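You operate a simulated robot arm through the tools that you are given. There is no shell and no other tool.

The job below is to be done with a simulated robot arm. You get a single attempt, and the scene is never put back.

Task
Run the funnel's sand into the mould and ram it firm.
Fine: let it run empty, shut the shutter, park the funnel; blue rammer, put back. Set down upright: blue rammer.

It is judged by the outcome, as a careful person would: the job done as asked, and still so three seconds after it is handed in. It fails if anything else is knocked over, pushed out of place, dropped, spilled or broken.

Robot
A 7-joint arm with a two-finger parallel gripper, fixed in place. Base frame: the origin is at the foot of the arm, x ahead of it, y to its left, z up; the work surface is at about z = 850. Readings come in mm, degrees, newtons and seconds.
With the tool pointing down near the work surface it reaches from about 100 to 640 mm from the base axis. Its first joint turns from -66.0 to 66.0 degrees. Payload 1.57 kg.
The tool frame sits at the grasp point between the pads (the TCP): z along the fingers, y along the line on which they close. The tips reach 30 mm beyond it. Largest opening 80 mm; finger width 17, thickness 12; the body of the gripper, 40 by 82 mm, starts 80 mm behind the TCP.
Orientation is told as [roll, pitch, yaw] about the base's x, y, z axes, in that order, counted from this pose: with the fingers straight down and closing along the base's y, the tool's x points along the base's -x, its y along +y and its z along -z.

Tools
- The arm moves only by the tool apply_moves. Its argument "plan" is a list of rows, each an object of numbers (a shift or turn left out is 0, a gripper value left out holds the last): "wx", "wy", "wz": the turn, a rotation vector about the tool's x, y, z in units of 90 degrees (1.0 is 90 degrees); "tx", "ty", "tz": the shift along the tool's x, y, z in units of 250 mm (1.0 is 250 mm); "gripper": the finger opening in mm, from 0 to 80. In form: [{"wx": .., "wy": .., "wz": .., "tx": .., "ty": .., "tz": .., "gripper": ..}, ...]. A call has 1 to 20 rows; each row is the pose to reach, as a shift and turn from the pose commanded when the call began, along the tool's axes at that moment. A call with a number of a shift or a turn outside -1 to 1 is refused whole. A row lasts 0.2 s, in which the tool goes at most 50 mm and 8.6 degrees; a call with a longer step from one row to the next is refused whole, and so is a gripper value outside its range. Where a pose cannot be reached the arm comes as near as it can. A force on the tool above 40 N (or 10 N above the force at the start of the call, whichever is more), or a blocked arm, ends the call early, and 0.2 s more pass. Each finger travels about 72 mm/s and halts on what it meets, pressing with about 40 N; the grip force reading is that of the motor and also rises with nothing between the fingers. The clock runs only during rows and for 0.2 s after the last one: add rows that repeat a pose to give the fingers time. The reply holds the time, the measured pose of the TCP, the force on the tool along the base axes, the opening and the grip force, in the units named above and with some noise, with the torque about the TCP (base axes, N m) and any sound that the robot's microphone picked up.
- Cameras (640 x 400 px; columns grow to the right, rows downward): "scene" is fixed at [60.9, 442.4, 1419.4]; the picture's right is [-0.69, -0.72, 0.00], its down [-0.44, 0.42, -0.79] and it looks along [0.57, -0.55, -0.61] (base axes); focal length 308 px, centre (320, 200). "wrist" rides on the gripper at [72, -7, -122] in the tool frame; the picture's right is [0.09, 1.00, 0.00], its down [-0.84, 0.08, -0.54] and it looks along [-0.54, 0.05, 0.84] (tool axes); focal length 238 px, centre (320, 200).
- snapshot(camera): a new picture of that camera. It takes no simulated time.
- point_at(camera, pixels): for up to 12 pixels [column, row] of the newest picture of that camera ("zoom" is the newest enlarged one), the place [x, y, z] in the base frame of the surface seen there, good to about 2 mm. It takes no simulated time.
- enlarge(camera, box): a new picture of the part [left, top, right, bottom] of that camera's present view, enlarged. It takes no simulated time.
- finish_job(): hands the job in; it is judged then, once.

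Leave the gripper open and the arm clear of the work at the hand-in unless told otherwise.

The tools are called after "Emit:" as name(argument=value, ...) on one line, values as JSON. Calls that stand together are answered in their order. apply_moves: Moves the arm, as the interface text tells. Its arguments: {"type":"object","properties":{"plan":{"type":"array"}},"required":["plan"]} The other tools are called the same way: snapshot (camera) takes a picture; point_at (camera, pixels) gives the place of the surface under pixels of a picture; enlarge (camera, box) takes an enlarged picture of a part of a camera's view; finish_job () hands the job in.

At the start:

```text
clock: 0.0
position: [360.9, 144.5, 1200.2]
tool_rot: [0.0, 0.1, 0.0]
wrist_force: [0.0, -0.1, 0.3]
wrist_torque: [-0.02, 0.02, -0.01]
opening: 80.0
gripper_force: 0.0
```

scene: 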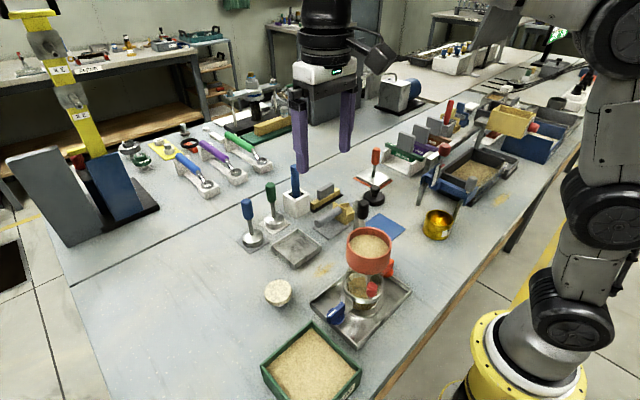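
wrist: 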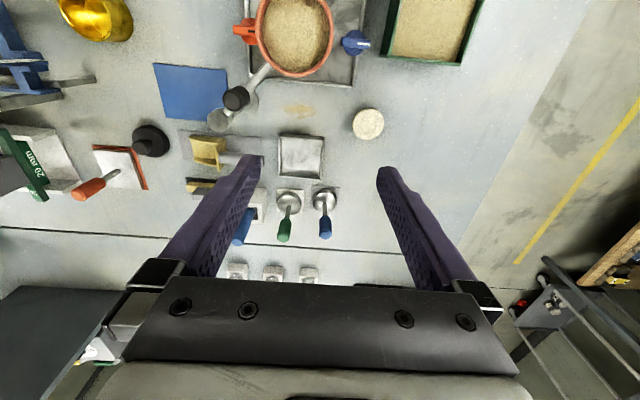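

I see an orange funnel full of sand standing over a tray at about (370,255) in the scene view. A glass or metal vessel sits under it, with the blue rammer at (250,225) and the green rammer at (272,205). I'll enlarge these areas to look closer before moving.

Emit:
enlarge(camera="scene", box=[300, 200, 460, 350])

Emit:
enlarge(camera="scene", box=[220, 160, 360, 270])

Emit:
enlarge(camera="wrist", box=[180, 0, 480, 140])

```text
2.67 times, centred on (380, 275) of scene
```

zoom: 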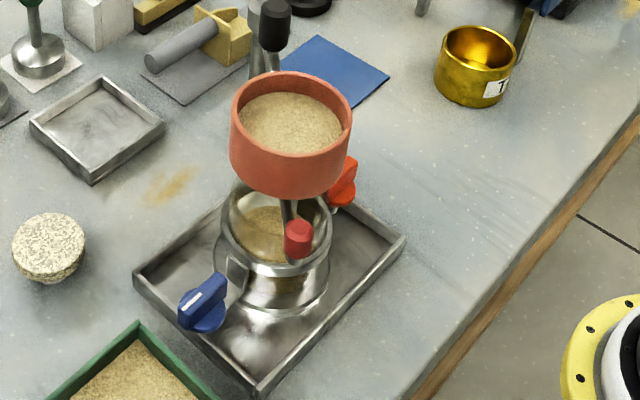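

```text
3.64 times, centred on (290, 215) of scene
```

zoom: 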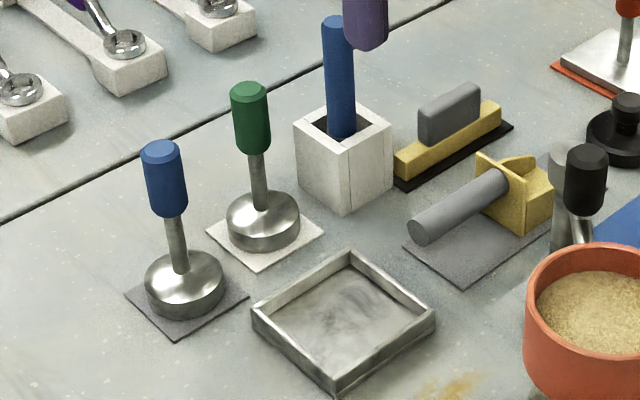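

```text
2.13 times, centred on (330, 70) of wrist
```

zoom: 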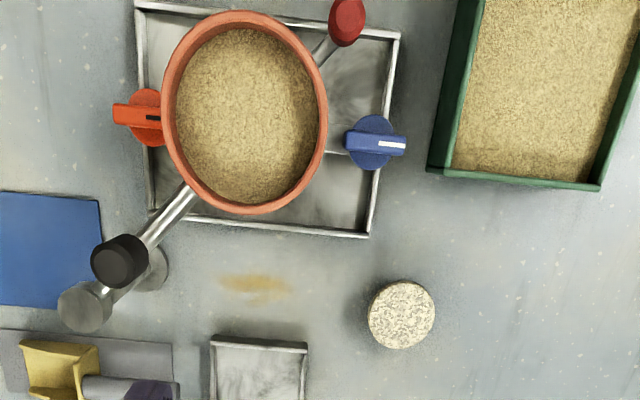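

The funnel sits on an arm from a grey post. There's a black knob near the post, a red knob toward the base, and orange and blue knobs at the tray. I'll measure key points next.

Emit:
point_at(camera="zoom", pixels=[[118, 260], [347, 20], [135, 117], [160, 118], [370, 125], [395, 145], [245, 110], [245, 15], [245, 208], [168, 110], [322, 110], [85, 308]])

Emit:
point_at(camera="scene", pixels=[[368, 171], [369, 201], [347, 245], [392, 245], [368, 233], [372, 290], [388, 270], [335, 315], [360, 305], [248, 202], [252, 238], [355, 275]])

```text
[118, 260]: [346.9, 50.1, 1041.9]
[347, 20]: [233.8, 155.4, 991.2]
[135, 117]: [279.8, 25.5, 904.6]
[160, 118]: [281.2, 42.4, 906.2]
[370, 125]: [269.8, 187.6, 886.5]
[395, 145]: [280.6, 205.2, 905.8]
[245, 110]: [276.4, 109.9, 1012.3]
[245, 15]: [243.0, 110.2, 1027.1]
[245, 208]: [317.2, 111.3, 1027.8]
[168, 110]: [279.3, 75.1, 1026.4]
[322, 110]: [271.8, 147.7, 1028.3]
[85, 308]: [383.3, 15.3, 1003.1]
```

```text
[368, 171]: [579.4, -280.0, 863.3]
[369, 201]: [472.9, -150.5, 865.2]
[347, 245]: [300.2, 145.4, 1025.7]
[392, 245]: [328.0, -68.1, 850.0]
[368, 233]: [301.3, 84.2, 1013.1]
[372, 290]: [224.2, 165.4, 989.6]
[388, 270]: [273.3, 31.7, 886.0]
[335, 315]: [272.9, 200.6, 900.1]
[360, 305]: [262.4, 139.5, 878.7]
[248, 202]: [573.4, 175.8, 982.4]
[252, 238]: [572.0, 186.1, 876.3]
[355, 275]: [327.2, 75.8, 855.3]
```

The funnel is centred near (279,110) with its rim at z about 1028. The post is at about (383,15), and the red knob at about (234,155,990). I'll zoom in on the mould area under the funnel and on the knobs.

Emit:
enlarge(camera="scene", box=[325, 220, 405, 340])

Emit:
enlarge(camera="scene", box=[320, 250, 400, 300])

Emit:
enlarge(camera="scene", box=[340, 190, 420, 240])

```text
3.33 times, centred on (365, 280) of scene
```

zoom: 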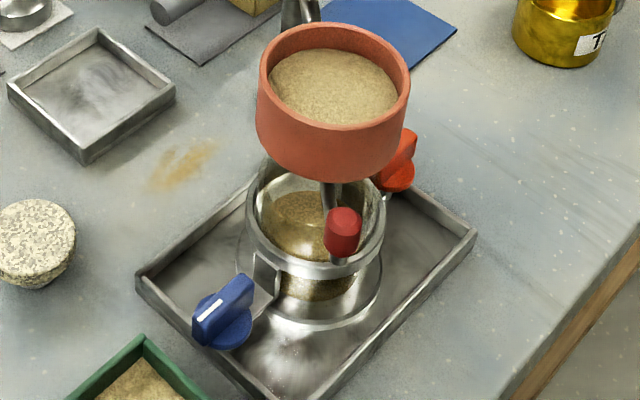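

```text
8.00 times, centred on (360, 275) of scene
```

zoom: 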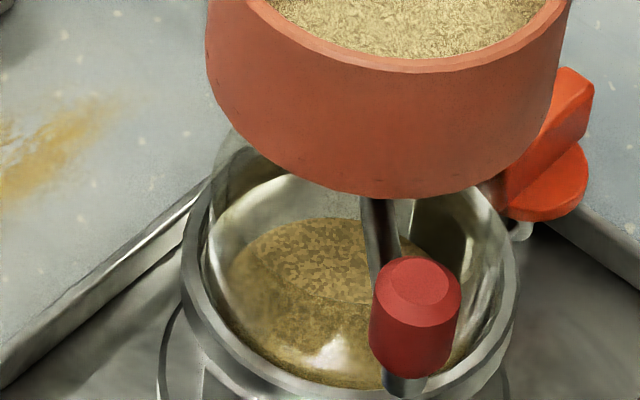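

```text
8.00 times, centred on (380, 215) of scene
```

zoom: 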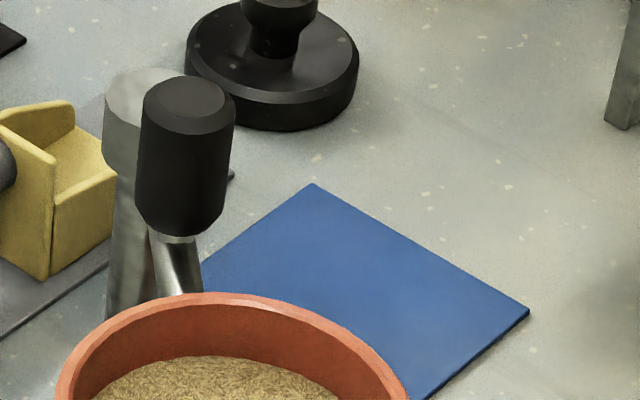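

The mould is a metal ring in the tray with blue and orange knobs on its sides. I'll measure the ring rim, tray, blue plate and arm so I can tell what the parking position and the shutter are.

Emit:
snapshot(camera="scene")

Emit:
point_at(camera="scene", pixels=[[345, 285], [383, 290], [365, 302], [344, 273], [383, 275], [358, 283], [364, 318], [410, 292], [311, 303], [362, 341], [386, 214], [405, 229]])

Emit:
point_at(camera="scene", pixels=[[370, 231], [387, 236], [362, 196], [363, 185], [364, 203], [370, 268], [369, 277], [371, 297], [350, 283], [360, 278], [370, 283], [355, 290]])

```text
taken
```

scene: 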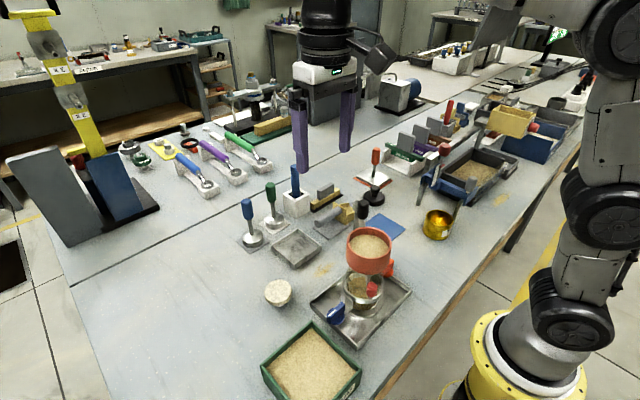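

```text
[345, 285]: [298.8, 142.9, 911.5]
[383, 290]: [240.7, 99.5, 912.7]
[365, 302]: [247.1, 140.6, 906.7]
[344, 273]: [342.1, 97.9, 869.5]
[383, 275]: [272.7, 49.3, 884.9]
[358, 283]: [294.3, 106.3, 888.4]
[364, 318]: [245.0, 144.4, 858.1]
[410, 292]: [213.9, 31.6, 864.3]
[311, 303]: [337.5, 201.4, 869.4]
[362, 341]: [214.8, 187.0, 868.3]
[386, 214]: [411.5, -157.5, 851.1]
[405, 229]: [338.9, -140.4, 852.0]
```

```text
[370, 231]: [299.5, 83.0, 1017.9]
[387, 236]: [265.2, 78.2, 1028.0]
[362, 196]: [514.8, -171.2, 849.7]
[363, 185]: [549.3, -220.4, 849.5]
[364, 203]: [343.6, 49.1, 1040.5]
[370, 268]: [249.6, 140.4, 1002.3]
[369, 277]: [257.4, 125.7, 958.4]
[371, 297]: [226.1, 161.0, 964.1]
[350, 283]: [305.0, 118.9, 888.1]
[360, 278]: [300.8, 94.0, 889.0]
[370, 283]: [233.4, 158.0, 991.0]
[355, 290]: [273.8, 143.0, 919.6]
```

The ring is centred around (277,111) with its rim at z about 913, right below the funnel. Now I'll measure the blue plate, which may be the parking spot, plus the tray and the rammers in the wrist view.

Emit:
snapshot(camera="wrist")

Emit:
point_at(camera="wrist", pixels=[[155, 66], [225, 71], [225, 108], [167, 119], [219, 117], [249, 110], [302, 155], [368, 124], [290, 198], [325, 198], [325, 230], [284, 233]])

Emit:
enlarge(camera="wrist", box=[140, 0, 390, 160])

```text
taken
```

wrist: 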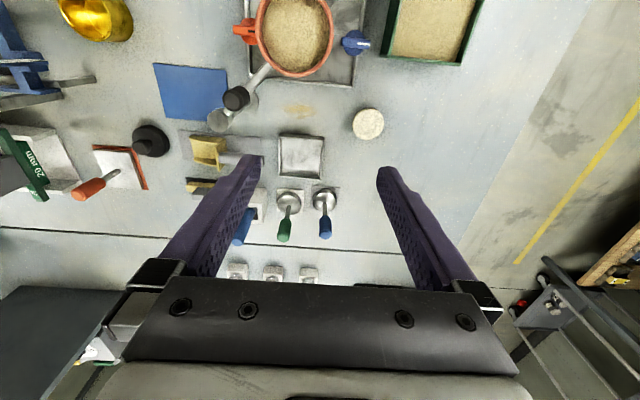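

```text
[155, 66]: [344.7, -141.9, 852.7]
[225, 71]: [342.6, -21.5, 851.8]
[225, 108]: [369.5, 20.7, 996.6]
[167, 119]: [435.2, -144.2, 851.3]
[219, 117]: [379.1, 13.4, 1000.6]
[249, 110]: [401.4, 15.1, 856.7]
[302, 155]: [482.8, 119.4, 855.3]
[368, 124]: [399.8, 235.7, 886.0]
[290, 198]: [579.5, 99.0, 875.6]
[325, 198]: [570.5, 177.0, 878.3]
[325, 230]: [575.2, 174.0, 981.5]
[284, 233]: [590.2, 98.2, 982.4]
```

```text
2.50 times, centred on (265, 80) of wrist
```

zoom: 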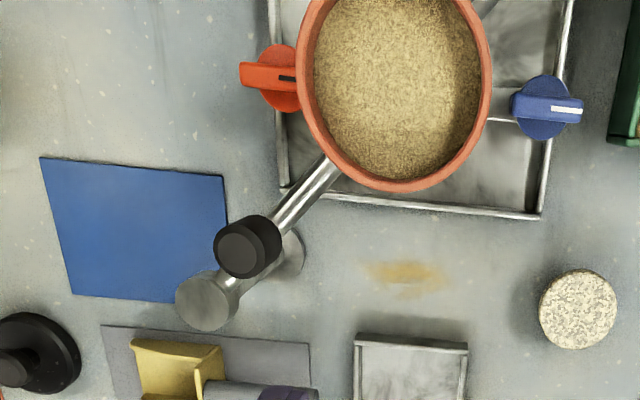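

The blue plate spans about x 343–435 and y −142 to −22, so the funnel swung to the other side of the post would hang over it. I need a better look at the shutter lever, so I'll back the hand toward the base, staying high, to view the funnel from the base side.

Emit:
apply_moves(plan=[{"tx": 0.1, "tz": 0.0}, {"tx": 0.25, "tz": 0.05}, {"tx": 0.4, "tz": 0.1}, {"tx": 0.55, "tz": 0.15}, {"tx": 0.7, "tz": 0.22}, {"tx": 0.8, "tz": 0.28}, {"tx": 0.8, "tz": 0.28}])

Emit:
snapshot(camera="wrist")

Emit:
snapshot(camera="scene")

```text
clock: 1.6
position: [158.5, 143.4, 1130.6]
tool_rot: [0.0, 0.0, 0.0]
wrist_force: [0.4, -0.2, -0.2]
wrist_torque: [-0.01, 0.0, 0.01]
opening: 79.9
gripper_force: 0.1
```

```text
taken
```

wrist: 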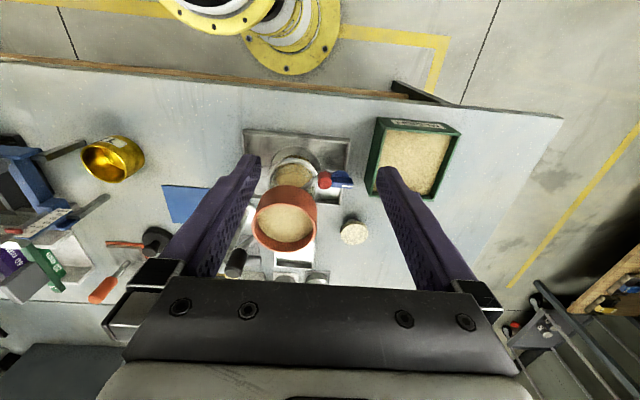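

```text
taken
```

scene: 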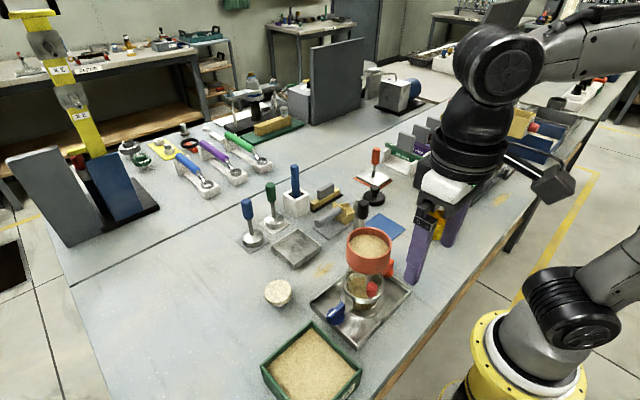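

The wrist picture is upside down, with +x toward the bottom. The funnel and red knob show at (290,200), so I'll enlarge there.

Emit:
enlarge(camera="wrist", box=[230, 110, 370, 290])

Emit:
enlarge(camera="wrist", box=[240, 130, 370, 220])

```text
2.22 times, centred on (300, 200) of wrist
```

zoom: 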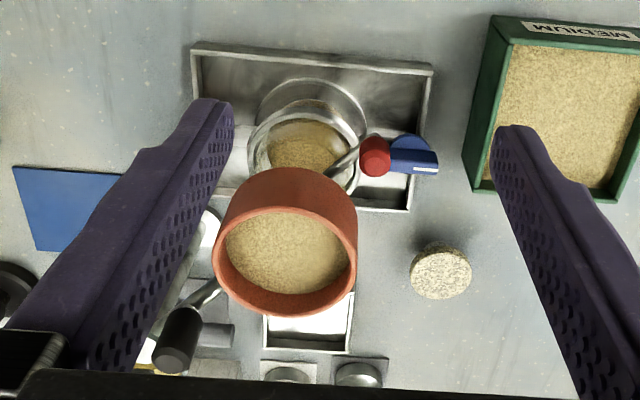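

```text
4.44 times, centred on (305, 175) of wrist
```

zoom: 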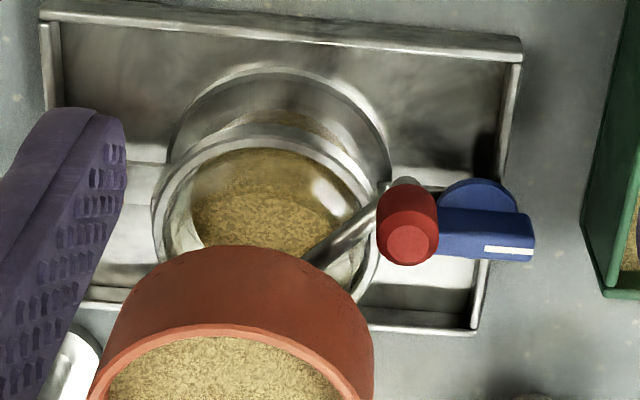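

A rod runs from under the funnel to the red knob. I'll lower the hand and tilt it about 30° to see the shutter and spout from a lower angle, staying clear at x about 158.

Emit:
apply_moves(plan=[{"tz": 0.06, "wy": -0.07}, {"tz": 0.13, "wy": -0.14}, {"tz": 0.2, "wy": -0.21}, {"tz": 0.27, "wy": -0.28}, {"tz": 0.34, "wy": -0.333}, {"tz": 0.34, "wy": -0.333}])

Emit:
snapshot(camera="wrist")

Emit:
enlarge(camera="wrist", box=[220, 60, 400, 240])

```text
clock: 3.0
position: [176.7, 134.2, 1045.2]
tool_rot: [0.0, -30.0, 0.0]
wrist_force: [-0.5, 0.1, -0.4]
wrist_torque: [0.02, -0.02, 0.0]
opening: 80.0
gripper_force: 0.2
out of reach, approached as far as the arm can: row 4, 5, 6
```

```text
taken
```

wrist: 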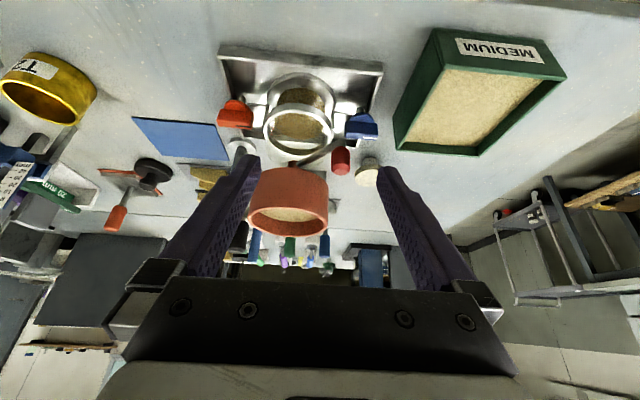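

```text
2.22 times, centred on (310, 150) of wrist
```

zoom: 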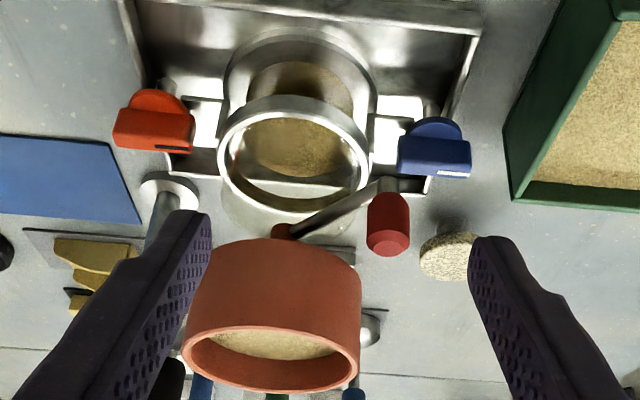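

Now I can see the orange spout stub at zoom (285,230), with the lever rod leading from it to the red knob at (388,225). I'll enlarge further and measure along the rod.

Emit:
enlarge(camera="wrist", box=[275, 120, 365, 190])

Emit:
point_at(camera="wrist", pixels=[[299, 163], [305, 160], [315, 156], [325, 149], [335, 144], [341, 150], [341, 160], [340, 168], [290, 172], [325, 180], [258, 180], [290, 207]])

```text
5.71 times, centred on (320, 155) of wrist
```

zoom: 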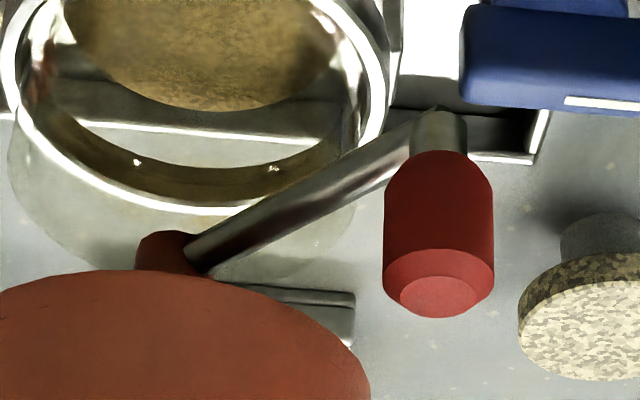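

```text
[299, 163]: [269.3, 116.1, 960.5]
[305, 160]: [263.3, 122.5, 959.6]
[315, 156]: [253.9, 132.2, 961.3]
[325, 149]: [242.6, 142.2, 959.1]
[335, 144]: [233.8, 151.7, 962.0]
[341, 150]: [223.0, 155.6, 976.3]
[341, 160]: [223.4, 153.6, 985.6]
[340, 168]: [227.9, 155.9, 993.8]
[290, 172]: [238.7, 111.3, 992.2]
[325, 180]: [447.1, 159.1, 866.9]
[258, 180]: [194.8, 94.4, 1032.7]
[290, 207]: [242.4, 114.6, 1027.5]
```

The rod sits at z about 960 and the knob is about 18 mm across. I'll measure the top face of the red knob, its sides and the spout stub more exactly.

Emit:
point_at(camera="zoom", pixels=[[437, 296], [415, 296], [460, 296], [437, 282], [437, 308], [392, 200], [485, 200], [437, 200], [440, 120], [160, 250], [190, 250], [437, 155]])

Emit:
snapshot(camera="scene")

```text
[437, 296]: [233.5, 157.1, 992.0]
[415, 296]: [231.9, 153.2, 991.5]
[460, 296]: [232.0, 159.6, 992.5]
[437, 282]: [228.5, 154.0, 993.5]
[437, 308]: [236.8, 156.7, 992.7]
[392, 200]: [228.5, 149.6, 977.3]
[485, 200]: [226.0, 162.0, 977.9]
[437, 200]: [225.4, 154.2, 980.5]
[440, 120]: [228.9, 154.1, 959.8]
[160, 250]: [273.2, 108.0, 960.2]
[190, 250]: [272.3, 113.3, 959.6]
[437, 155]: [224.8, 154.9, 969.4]
```

```text
taken
```

scene: 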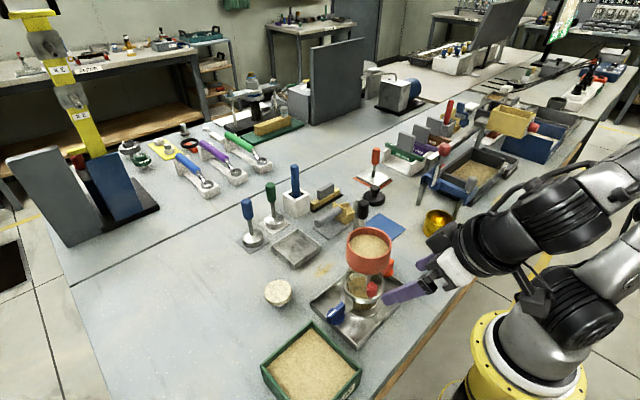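

The knob axis is about (232.5,156), spanning z 968 to 993, and the spout axis is about (280,111). I'll raise and untilt the hand, then turn it so the fingers straddle the lever.

Emit:
apply_moves(plan=[{"tx": -0.04, "tz": -0.07, "wy": 0.07}, {"tx": -0.08, "tz": -0.14, "wy": 0.14}, {"tx": -0.12, "tz": -0.21, "wy": 0.21}, {"tx": -0.16, "tz": -0.28, "wy": 0.28}, {"tx": -0.17, "tz": -0.294, "wy": 0.333}, {"tx": -0.17, "tz": -0.294, "wy": 0.333}])

```text
clock: 4.4
position: [176.6, 135.1, 1131.3]
tool_rot: [0.0, 0.0, 0.1]
wrist_force: [0.9, 0.2, 0.2]
wrist_torque: [0.02, 0.0, 0.01]
opening: 80.1
gripper_force: 0.0
```

The hand is upright again. Now I'll yaw it about −44° and move above the red knob at z about 1100, narrowing the fingers to 40 mm.

Emit:
apply_moves(plan=[{"wz": 0.0815, "tx": -0.04, "ty": 0.014, "gripper": 60}, {"wz": 0.163, "tx": -0.08, "ty": 0.028, "gripper": 40}, {"wz": 0.2445, "tx": -0.12, "ty": 0.042, "tz": 0.03}, {"wz": 0.326, "tx": -0.16, "ty": 0.056, "tz": 0.06}, {"wz": 0.4075, "tx": -0.2, "ty": 0.07, "tz": 0.09}, {"wz": 0.489, "tx": -0.224, "ty": 0.084, "tz": 0.124}, {"wz": 0.489, "tx": -0.224, "ty": 0.084, "tz": 0.124}])

Emit:
snapshot(camera="wrist")

Emit:
snapshot(camera="scene")

```text
clock: 6.0
position: [233.9, 156.2, 1099.6]
tool_rot: [0.0, 0.0, -44.1]
wrist_force: [-0.2, -0.4, 0.3]
wrist_torque: [0.0, -0.05, 0.02]
opening: 40.2
gripper_force: 0.1
```

```text
taken
```

wrist: 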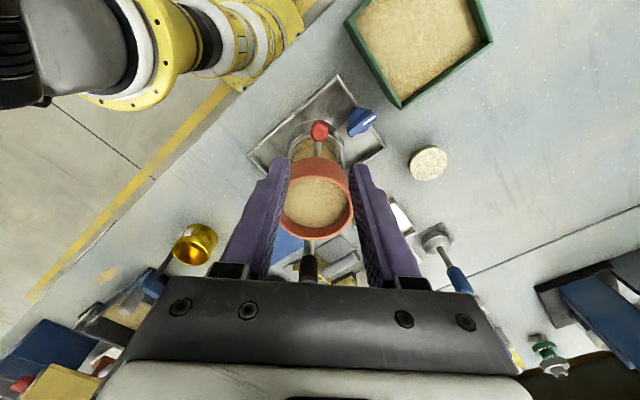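

```text
taken
```

scene: 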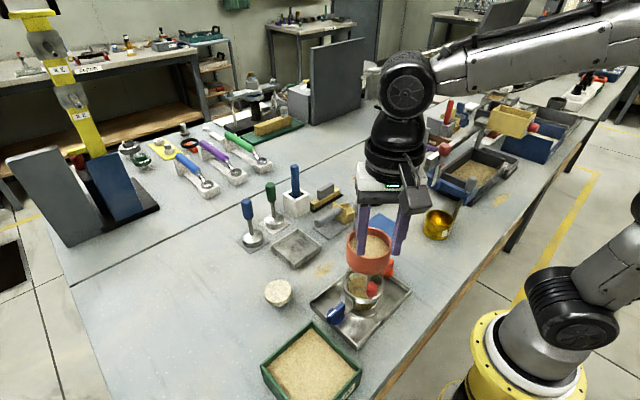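

The fingers line up with the red knob at wrist (319,130). I'll confirm the knob's position from here before descending.

Emit:
point_at(camera="wrist", pixels=[[319, 132], [312, 132], [327, 132], [319, 126], [319, 138], [318, 160], [283, 205], [354, 205], [318, 238], [309, 258], [318, 225], [318, 178]])

Emit:
enlarge(camera="wrist", box=[240, 70, 400, 280])

```text
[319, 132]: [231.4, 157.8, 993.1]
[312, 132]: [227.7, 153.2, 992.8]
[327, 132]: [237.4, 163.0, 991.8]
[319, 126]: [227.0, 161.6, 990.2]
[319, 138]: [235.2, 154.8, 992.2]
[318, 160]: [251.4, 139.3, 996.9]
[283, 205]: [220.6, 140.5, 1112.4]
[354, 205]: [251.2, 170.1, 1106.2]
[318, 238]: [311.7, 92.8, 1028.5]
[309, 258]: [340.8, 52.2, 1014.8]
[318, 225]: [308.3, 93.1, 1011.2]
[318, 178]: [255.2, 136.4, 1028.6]
```

```text
1.90 times, centred on (320, 175) of wrist
```

zoom: 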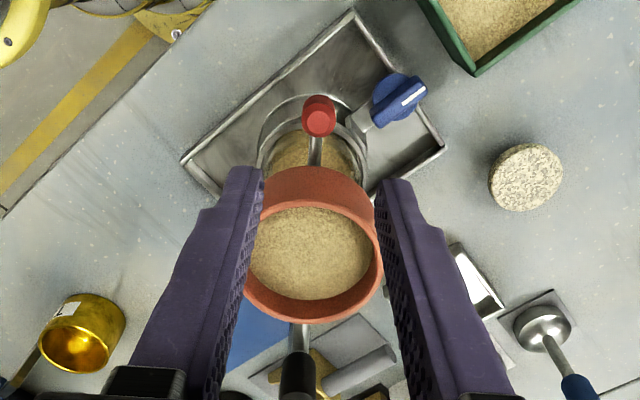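

The knob axis is at (231.5,157.5), and the funnel wall is about 28 mm inward, so there is clearance. I'll descend slowly to TCP z about 988 with the fingers straddling the knob.

Emit:
apply_moves(plan=[{"tx": 0.0105, "ty": -0.003, "tz": 0.08}, {"tx": 0.0105, "ty": -0.003, "tz": 0.16}, {"tx": 0.0105, "ty": -0.003, "tz": 0.24}, {"tx": 0.0105, "ty": -0.003, "tz": 0.32}, {"tx": 0.0105, "ty": -0.003, "tz": 0.38}, {"tx": 0.0105, "ty": -0.003, "tz": 0.42}, {"tx": 0.0105, "ty": -0.003, "tz": 0.444}, {"tx": 0.0105, "ty": -0.003, "tz": 0.444}])

Emit:
snapshot(camera="wrist")

Emit:
enlarge(camera="scene", box=[320, 220, 420, 320])

```text
clock: 7.8
position: [231.5, 158.6, 987.2]
tool_rot: [-0.1, 0.0, -44.0]
wrist_force: [0.5, -0.5, -0.2]
wrist_torque: [-0.01, 0.0, 0.01]
opening: 40.0
gripper_force: 0.1
```

```text
taken
```

wrist: 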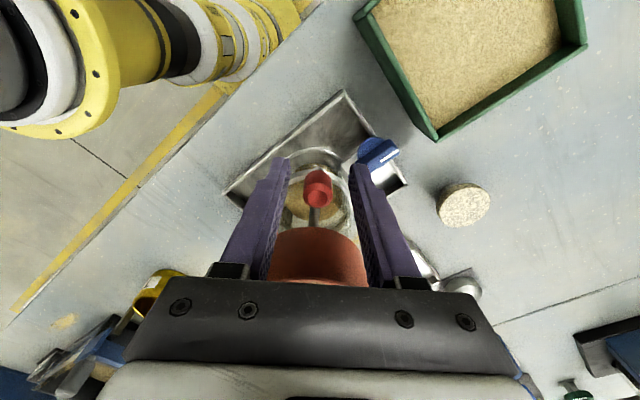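

```text
4.00 times, centred on (370, 270) of scene
```

zoom: 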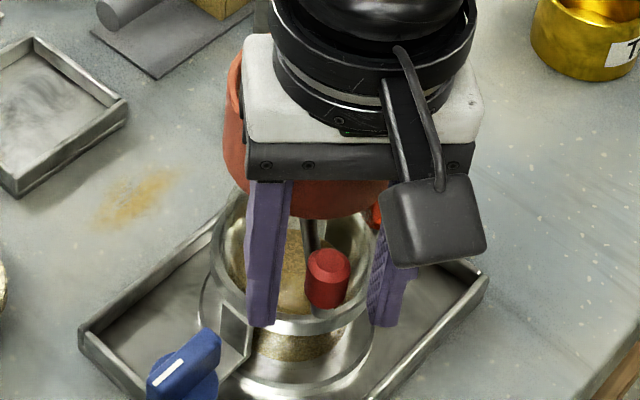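

The knob sits between the fingers at wrist (318,187), with no contact. I'll narrow the fingers to about 24 mm as a loose cage around the knob.

Emit:
apply_moves(plan=[{"gripper": 32}, {"gripper": 24}, {"gripper": 24}, {"gripper": 24}])

Emit:
enlarge(camera="wrist", box=[240, 120, 400, 290])

```text
clock: 8.8
position: [230.2, 158.4, 988.1]
tool_rot: [0.0, -0.1, -44.0]
wrist_force: [0.0, 0.1, -0.6]
wrist_torque: [0.04, -0.01, -0.02]
opening: 24.1
gripper_force: 0.1
```

```text
2.35 times, centred on (320, 205) of wrist
```

zoom: 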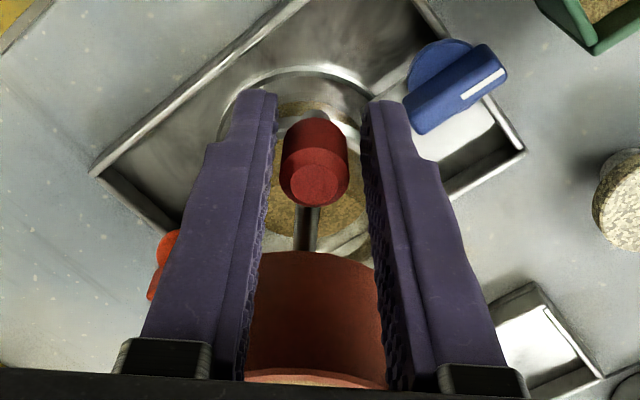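

The cage clears the knob by about 3 mm per side. I'll do a gentle sideways probe of 8 mm toward tool +y, slowly, to see whether the lever swings and at what force.

Emit:
apply_moves(plan=[{"ty": 0.008}, {"ty": 0.016}, {"ty": 0.02}, {"ty": 0.024}, {"ty": 0.028}, {"ty": 0.032}, {"ty": 0.032}])

Emit:
enlarge(camera="wrist", box=[240, 120, 400, 290])

Emit:
enlarge(camera="scene", box=[320, 220, 420, 320])

```text
clock: 10.4
position: [236.4, 163.4, 988.5]
tool_rot: [0.0, 0.0, -43.9]
wrist_force: [0.0, -0.6, -0.9]
wrist_torque: [0.01, -0.02, -0.01]
opening: 24.7
gripper_force: 0.6
```

```text
2.35 times, centred on (320, 205) of wrist
```

zoom: 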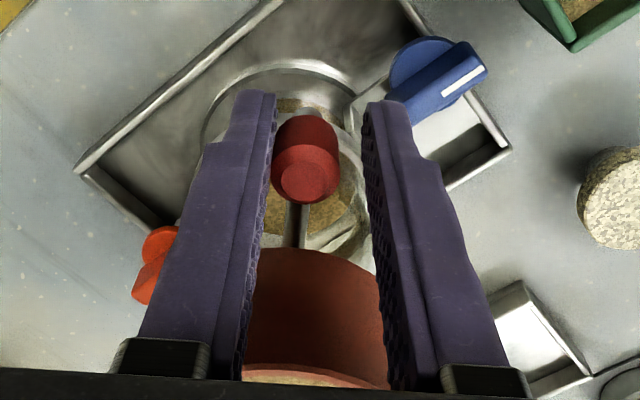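

```text
4.00 times, centred on (370, 270) of scene
```

zoom: 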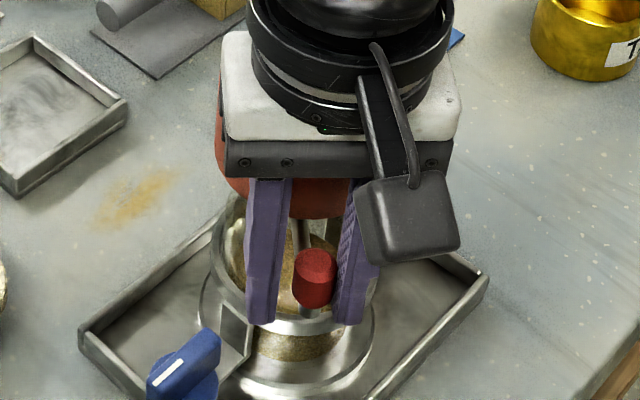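

The knob moved easily, with under 1 N of force, but the funnel edge in the scene zoom seems to have shifted too. I'll measure to see whether the whole arm swung or only the lever turned.

Emit:
point_at(camera="zoom", pixels=[[315, 258], [315, 290], [302, 235], [218, 150], [225, 170], [300, 200], [222, 130], [300, 312]])

Emit:
snapshot(camera="wrist")

Emit:
point_at(camera="wrist", pixels=[[314, 192], [310, 215], [311, 225], [317, 230], [300, 240], [330, 240], [290, 270], [345, 270]])

```text
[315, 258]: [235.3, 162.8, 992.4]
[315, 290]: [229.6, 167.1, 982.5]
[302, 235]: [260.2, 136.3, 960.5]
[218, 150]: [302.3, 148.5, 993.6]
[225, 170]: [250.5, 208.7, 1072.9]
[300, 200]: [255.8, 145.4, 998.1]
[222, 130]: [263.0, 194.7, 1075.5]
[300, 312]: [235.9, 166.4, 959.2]
```

```text
taken
```

wrist: 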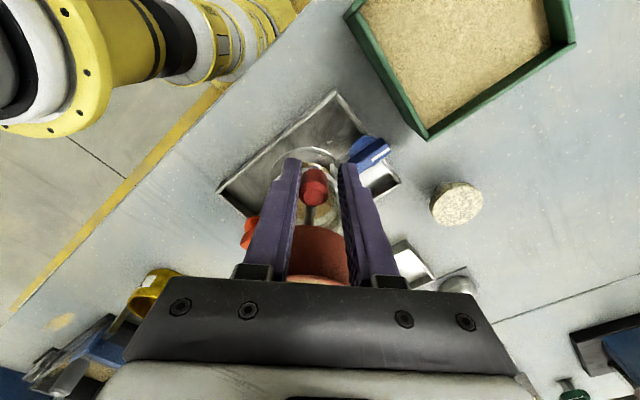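

```text
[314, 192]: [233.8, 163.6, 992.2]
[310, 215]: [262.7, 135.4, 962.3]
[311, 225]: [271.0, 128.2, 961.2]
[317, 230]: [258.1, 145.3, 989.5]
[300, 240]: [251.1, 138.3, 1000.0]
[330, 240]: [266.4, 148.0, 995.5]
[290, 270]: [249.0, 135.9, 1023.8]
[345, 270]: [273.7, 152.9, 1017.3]
```

The funnel centre moved about 4 mm and the knob about 6 mm, so the whole arm swung easily and the lever didn't turn that way. I'll push gently back the other way to restore the position and see whether the lever turns in that direction.

Emit:
apply_moves(plan=[{"ty": -0.012}, {"ty": -0.024}, {"ty": -0.03}, {"ty": -0.034}, {"ty": -0.038}, {"ty": -0.042}, {"ty": -0.046}, {"ty": -0.046}])

Emit:
snapshot(camera="wrist")

Emit:
enlarge(camera="wrist", box=[260, 150, 380, 290])

Emit:
enlarge(camera="scene", box=[320, 220, 420, 320])

```text
clock: 12.2
position: [227.9, 153.7, 988.9]
tool_rot: [0.1, -0.1, -44.1]
wrist_force: [1.5, 0.3, -0.3]
wrist_torque: [0.0, -0.01, 0.01]
opening: 24.2
gripper_force: 0.7
```

```text
taken
```

wrist: 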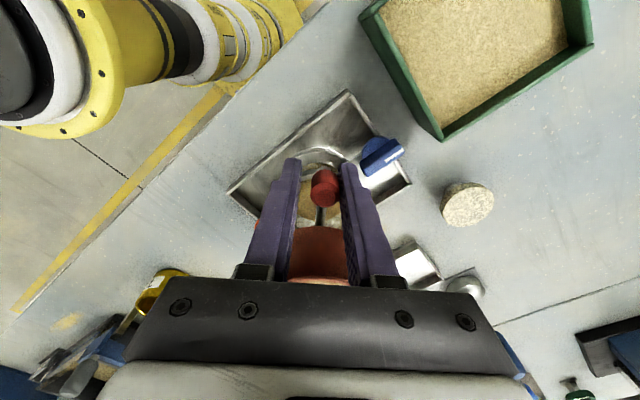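

```text
2.86 times, centred on (320, 220) of wrist
```

zoom: 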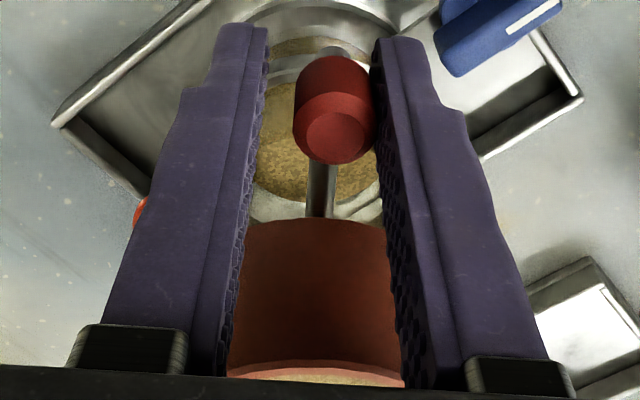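

```text
4.00 times, centred on (370, 270) of scene
```

zoom: 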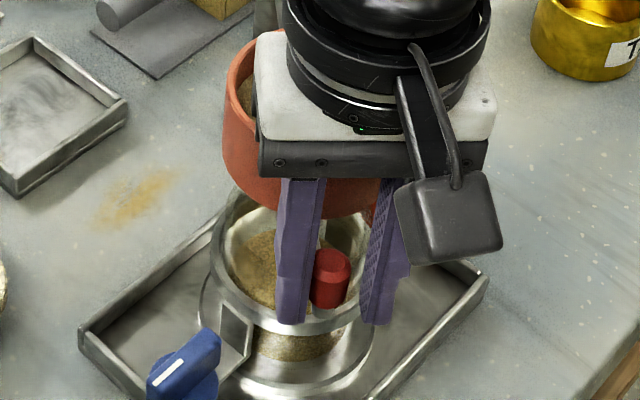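

The knob is nearly back at its original spot, and the arm again swung as a whole at about 1 N. That suggests the shutter slides along the rod rather than swings. I'll centre on the original knob position and close gently on it.

Emit:
apply_moves(plan=[{"ty": 0.01, "gripper": 24}, {"ty": 0.021, "gripper": 24}, {"ty": 0.021, "gripper": 20}, {"ty": 0.021, "gripper": 14}, {"ty": 0.021, "gripper": 14}, {"ty": 0.021, "gripper": 14}])

Emit:
enlarge(camera="wrist", box=[260, 150, 380, 290])

Emit:
enlarge(camera="scene", box=[320, 220, 420, 320])

```text
clock: 13.6
position: [230.5, 157.5, 989.1]
tool_rot: [0.0, 0.0, -44.0]
wrist_force: [-1.1, 1.1, -1.6]
wrist_torque: [-0.05, 0.02, -0.01]
opening: 16.7
gripper_force: 32.0
```

```text
2.86 times, centred on (320, 220) of wrist
```

zoom: 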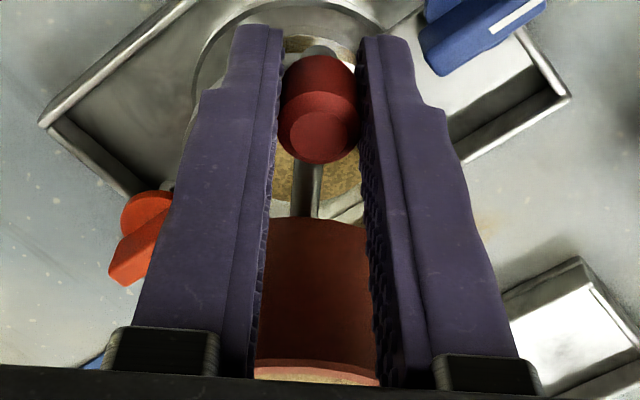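

```text
4.00 times, centred on (370, 270) of scene
```

zoom: 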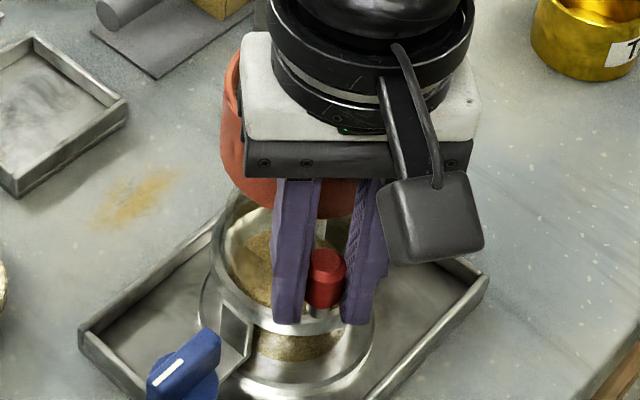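

The knob is gripped, with an opening of 16.7 mm and a grip of 32 N. I'll pull gently straight outward along the rod, 5 mm in small steps, watching the force.

Emit:
apply_moves(plan=[{"tx": 0.004, "gripper": 14}, {"tx": 0.008}, {"tx": 0.012}, {"tx": 0.016}, {"tx": 0.02}, {"tx": 0.02}])

Emit:
enlarge(camera="wrist", box=[260, 150, 380, 290])

Emit:
enlarge(camera="scene", box=[320, 220, 420, 320])

```text
clock: 15.0
position: [228.6, 159.3, 988.9]
tool_rot: [0.0, -0.2, -43.8]
wrist_force: [21.6, -20.0, -2.7]
wrist_torque: [-0.13, -0.17, -0.04]
opening: 17.1
gripper_force: 31.9
```

```text
2.86 times, centred on (320, 220) of wrist
```

zoom: 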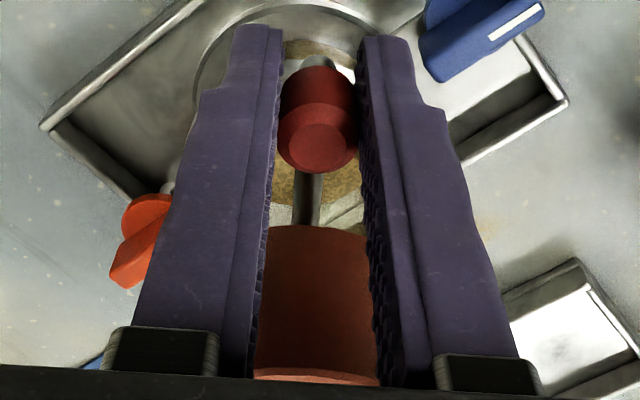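

```text
4.00 times, centred on (370, 270) of scene
```

zoom: 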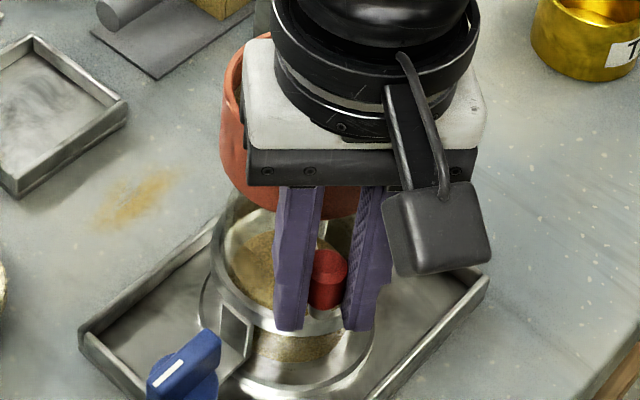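

Pulling outward met about 29 N without sliding, so it's not a pull slide. I'll back off to relieve that load, then check the readings.

Emit:
apply_moves(plan=[{"tx": -0.008, "gripper": 14}, {"tx": -0.016}, {"tx": -0.02}, {"tx": -0.02}])

Emit:
snapshot(camera="wrist")

Emit:
enlarge(camera="wrist", box=[280, 140, 360, 230])

```text
clock: 16.0
position: [229.8, 159.2, 986.7]
tool_rot: [-0.1, 0.4, -43.9]
wrist_force: [-18.5, 19.1, 7.1]
wrist_torque: [0.25, 0.14, 0.0]
opening: 17.2
gripper_force: 32.8
```

```text
taken
```

wrist: 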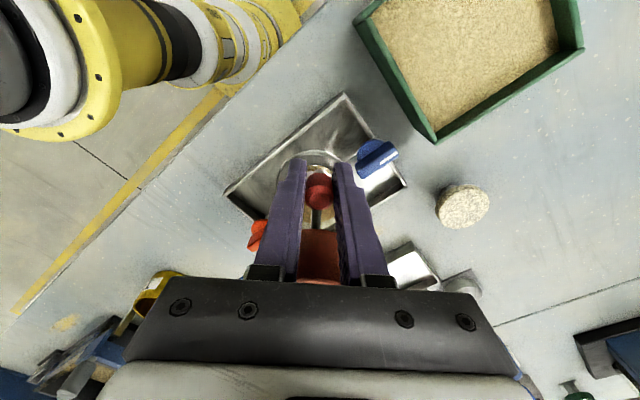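

```text
4.44 times, centred on (320, 185) of wrist
```

zoom: 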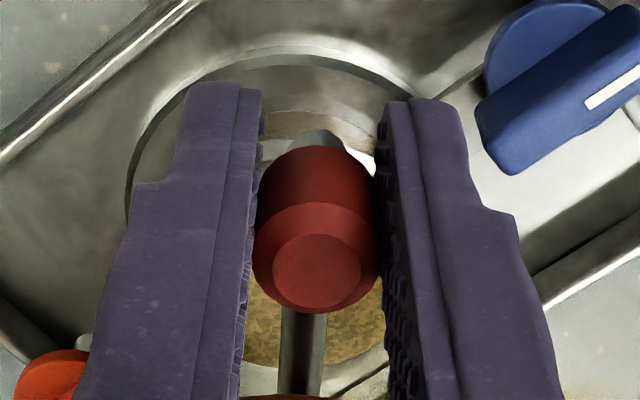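

The force reversed, so the knob slipped a little in the pads and is rigid radially in both directions. I'll open the fingers to release the load and re-centre on the knob.

Emit:
apply_moves(plan=[{"gripper": 20}, {"gripper": 26}, {"gripper": 26}])

Emit:
snapshot(camera="wrist")

Emit:
point_at(camera="wrist", pixels=[[318, 198], [312, 198], [325, 198], [318, 203], [318, 192], [318, 183], [316, 215], [316, 222], [305, 235], [330, 235]])

Emit:
enlarge(camera="wrist", box=[280, 140, 360, 230])

```text
clock: 16.8
position: [231.7, 159.4, 988.6]
tool_rot: [0.0, 0.0, -44.0]
wrist_force: [-0.7, 0.7, 1.4]
wrist_torque: [0.01, -0.01, 0.02]
opening: 26.0
gripper_force: 0.1
```

```text
taken
```

wrist: 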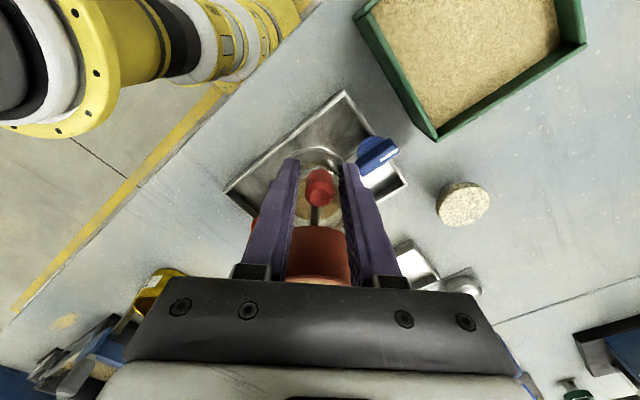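

```text
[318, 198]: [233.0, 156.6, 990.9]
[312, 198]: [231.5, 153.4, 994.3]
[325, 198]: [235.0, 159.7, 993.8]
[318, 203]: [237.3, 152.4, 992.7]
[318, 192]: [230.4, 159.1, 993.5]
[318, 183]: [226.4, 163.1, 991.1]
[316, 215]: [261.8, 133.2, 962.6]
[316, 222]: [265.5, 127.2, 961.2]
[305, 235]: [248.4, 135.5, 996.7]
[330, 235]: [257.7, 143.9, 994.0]
```

```text
4.44 times, centred on (320, 185) of wrist
```

zoom: 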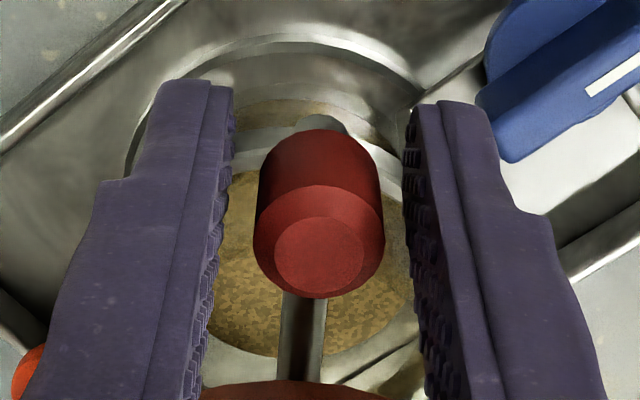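

The knob axis is about (231.8,157) and the fingers are open around it without load. I'll re-centre and grip it again. Then I'll turn the lever 8° about the spout axis by moving along an arc while turning the hand, so the funnel itself isn't swung.

Emit:
apply_moves(plan=[{"tx": -0.004, "ty": -0.0066, "gripper": 26}, {"tx": -0.004, "ty": -0.0066, "gripper": 20}, {"tx": -0.004, "ty": -0.0066, "gripper": 14}, {"tx": -0.004, "ty": -0.0066, "gripper": 12}, {"tx": -0.004, "ty": -0.0066, "gripper": 12}])

Emit:
apply_moves(plan=[{"tx": 0.0, "ty": -0.0094, "wz": -0.022}, {"tx": -0.0006, "ty": -0.0187, "wz": -0.044}, {"tx": -0.0015, "ty": -0.028, "wz": -0.067}, {"tx": -0.0026, "ty": -0.0373, "wz": -0.089}, {"tx": -0.0026, "ty": -0.0373, "wz": -0.089}])

Emit:
snapshot(camera="wrist")

Emit:
enlarge(camera="wrist", box=[280, 140, 360, 290])

Emit:
enlarge(camera="scene", box=[320, 220, 420, 320])

```text
clock: 18.0
position: [231.6, 156.7, 988.4]
tool_rot: [0.0, 0.1, -44.0]
wrist_force: [-0.4, -0.1, 0.6]
wrist_torque: [0.03, 0.05, -0.03]
opening: 17.1
gripper_force: 31.8
```

```text
clock: 19.2
position: [225.3, 150.3, 989.2]
tool_rot: [0.2, 0.0, -35.9]
wrist_force: [-0.1, 6.4, 1.5]
wrist_torque: [0.07, 0.01, 0.3]
opening: 17.1
gripper_force: 32.0
```

```text
taken
```

wrist: 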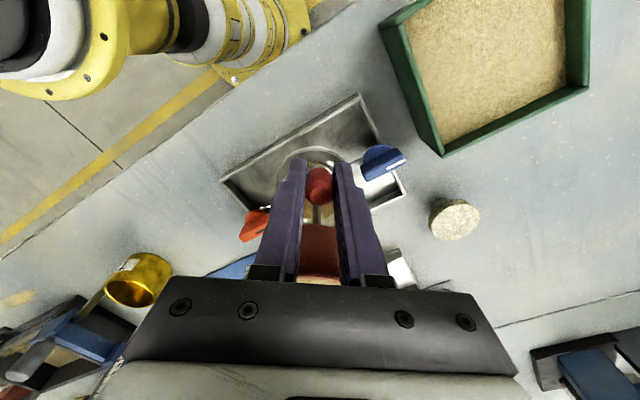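

```text
2.67 times, centred on (320, 215) of wrist
```

zoom: 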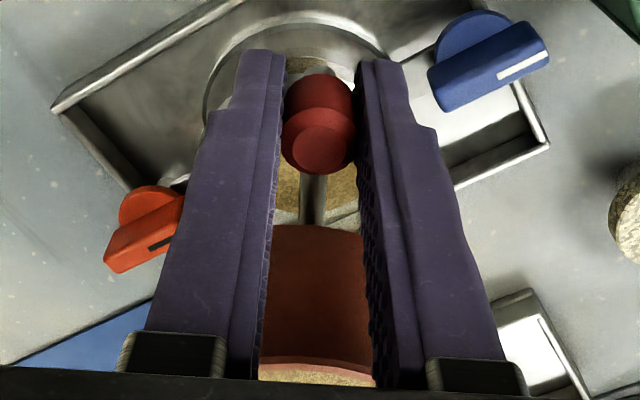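

```text
4.00 times, centred on (370, 270) of scene
```

zoom: 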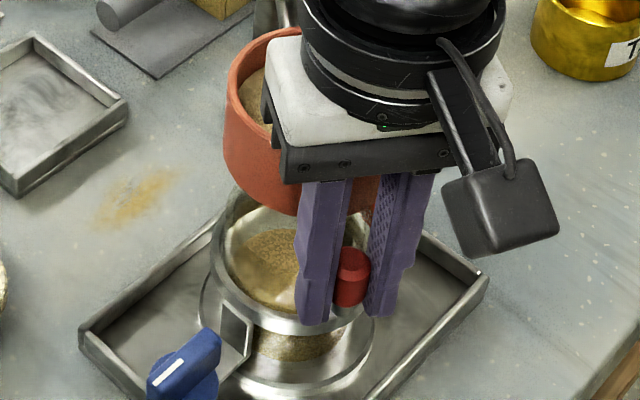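

The knob moved 9 mm along the arc while the funnel edge stayed put in the scene zoom. The torque is 0.3 N·m, so the lever appears to be turning about the spout. I'll continue along the arc another 12° and check for flow and forces.

Emit:
apply_moves(plan=[{"tx": 0.0, "ty": -0.014, "wz": -0.033}, {"tx": -0.0015, "ty": -0.028, "wz": -0.067}, {"tx": -0.0033, "ty": -0.042, "wz": -0.1}, {"tx": -0.0059, "ty": -0.0557, "wz": -0.1333}, {"tx": -0.0059, "ty": -0.0557, "wz": -0.1333}])

Emit:
snapshot(camera="wrist")

Emit:
enlarge(camera="wrist", box=[280, 140, 360, 290])

Emit:
enlarge(camera="scene", box=[320, 220, 420, 320])

```text
clock: 20.4
position: [219.5, 137.5, 988.7]
tool_rot: [0.1, 0.0, -23.9]
wrist_force: [6.4, 3.8, -5.3]
wrist_torque: [0.09, 0.04, 0.27]
opening: 17.1
gripper_force: 32.0
```

```text
taken
```

wrist: 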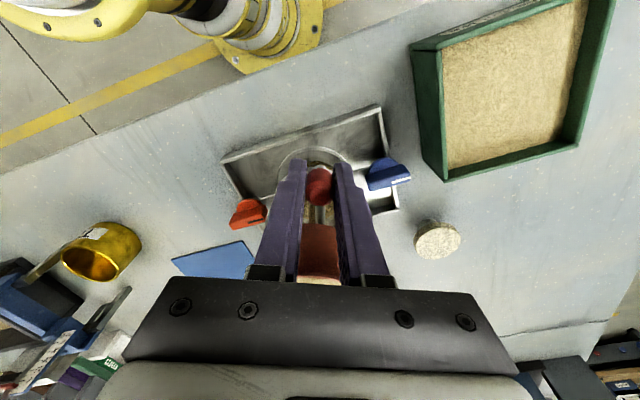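

```text
2.67 times, centred on (320, 215) of wrist
```

zoom: 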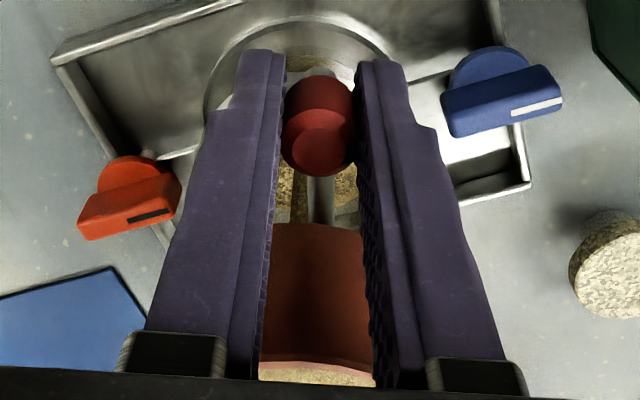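

```text
4.00 times, centred on (370, 270) of scene
```

zoom: 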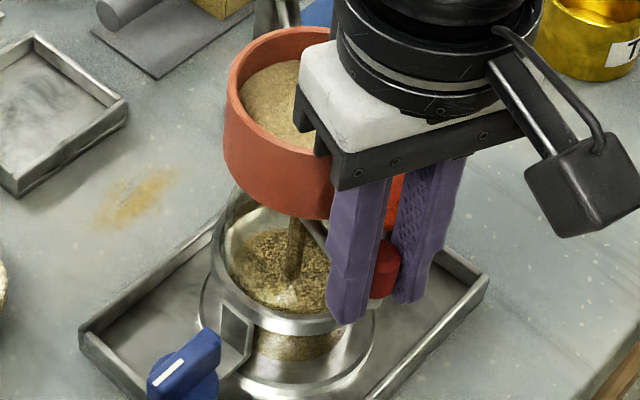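

Sand is running, with the stream visible at scene-zoom (295,245) landing in the mould, and the funnel is steady. I'll hold here for 2 s and look at the flow.

Emit:
apply_moves(plan=[{"gripper": 12}, {"gripper": 12}, {"gripper": 12}, {"gripper": 12}, {"gripper": 12}, {"gripper": 12}, {"gripper": 12}, {"gripper": 12}, {"gripper": 12}, {"gripper": 12}])

Emit:
enlarge(camera="scene", box=[320, 220, 420, 320])

```text
clock: 22.6
position: [219.1, 137.8, 988.6]
tool_rot: [0.0, 0.0, -23.9]
wrist_force: [10.0, -2.2, -11.4]
wrist_torque: [0.01, -0.1, 0.08]
opening: 17.1
gripper_force: 31.6
```

```text
4.00 times, centred on (370, 270) of scene
```

zoom: 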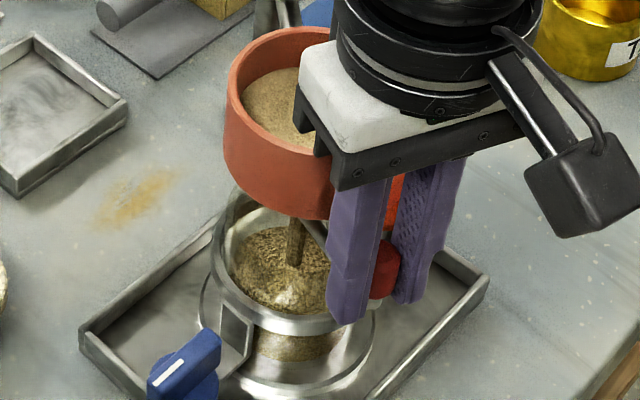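

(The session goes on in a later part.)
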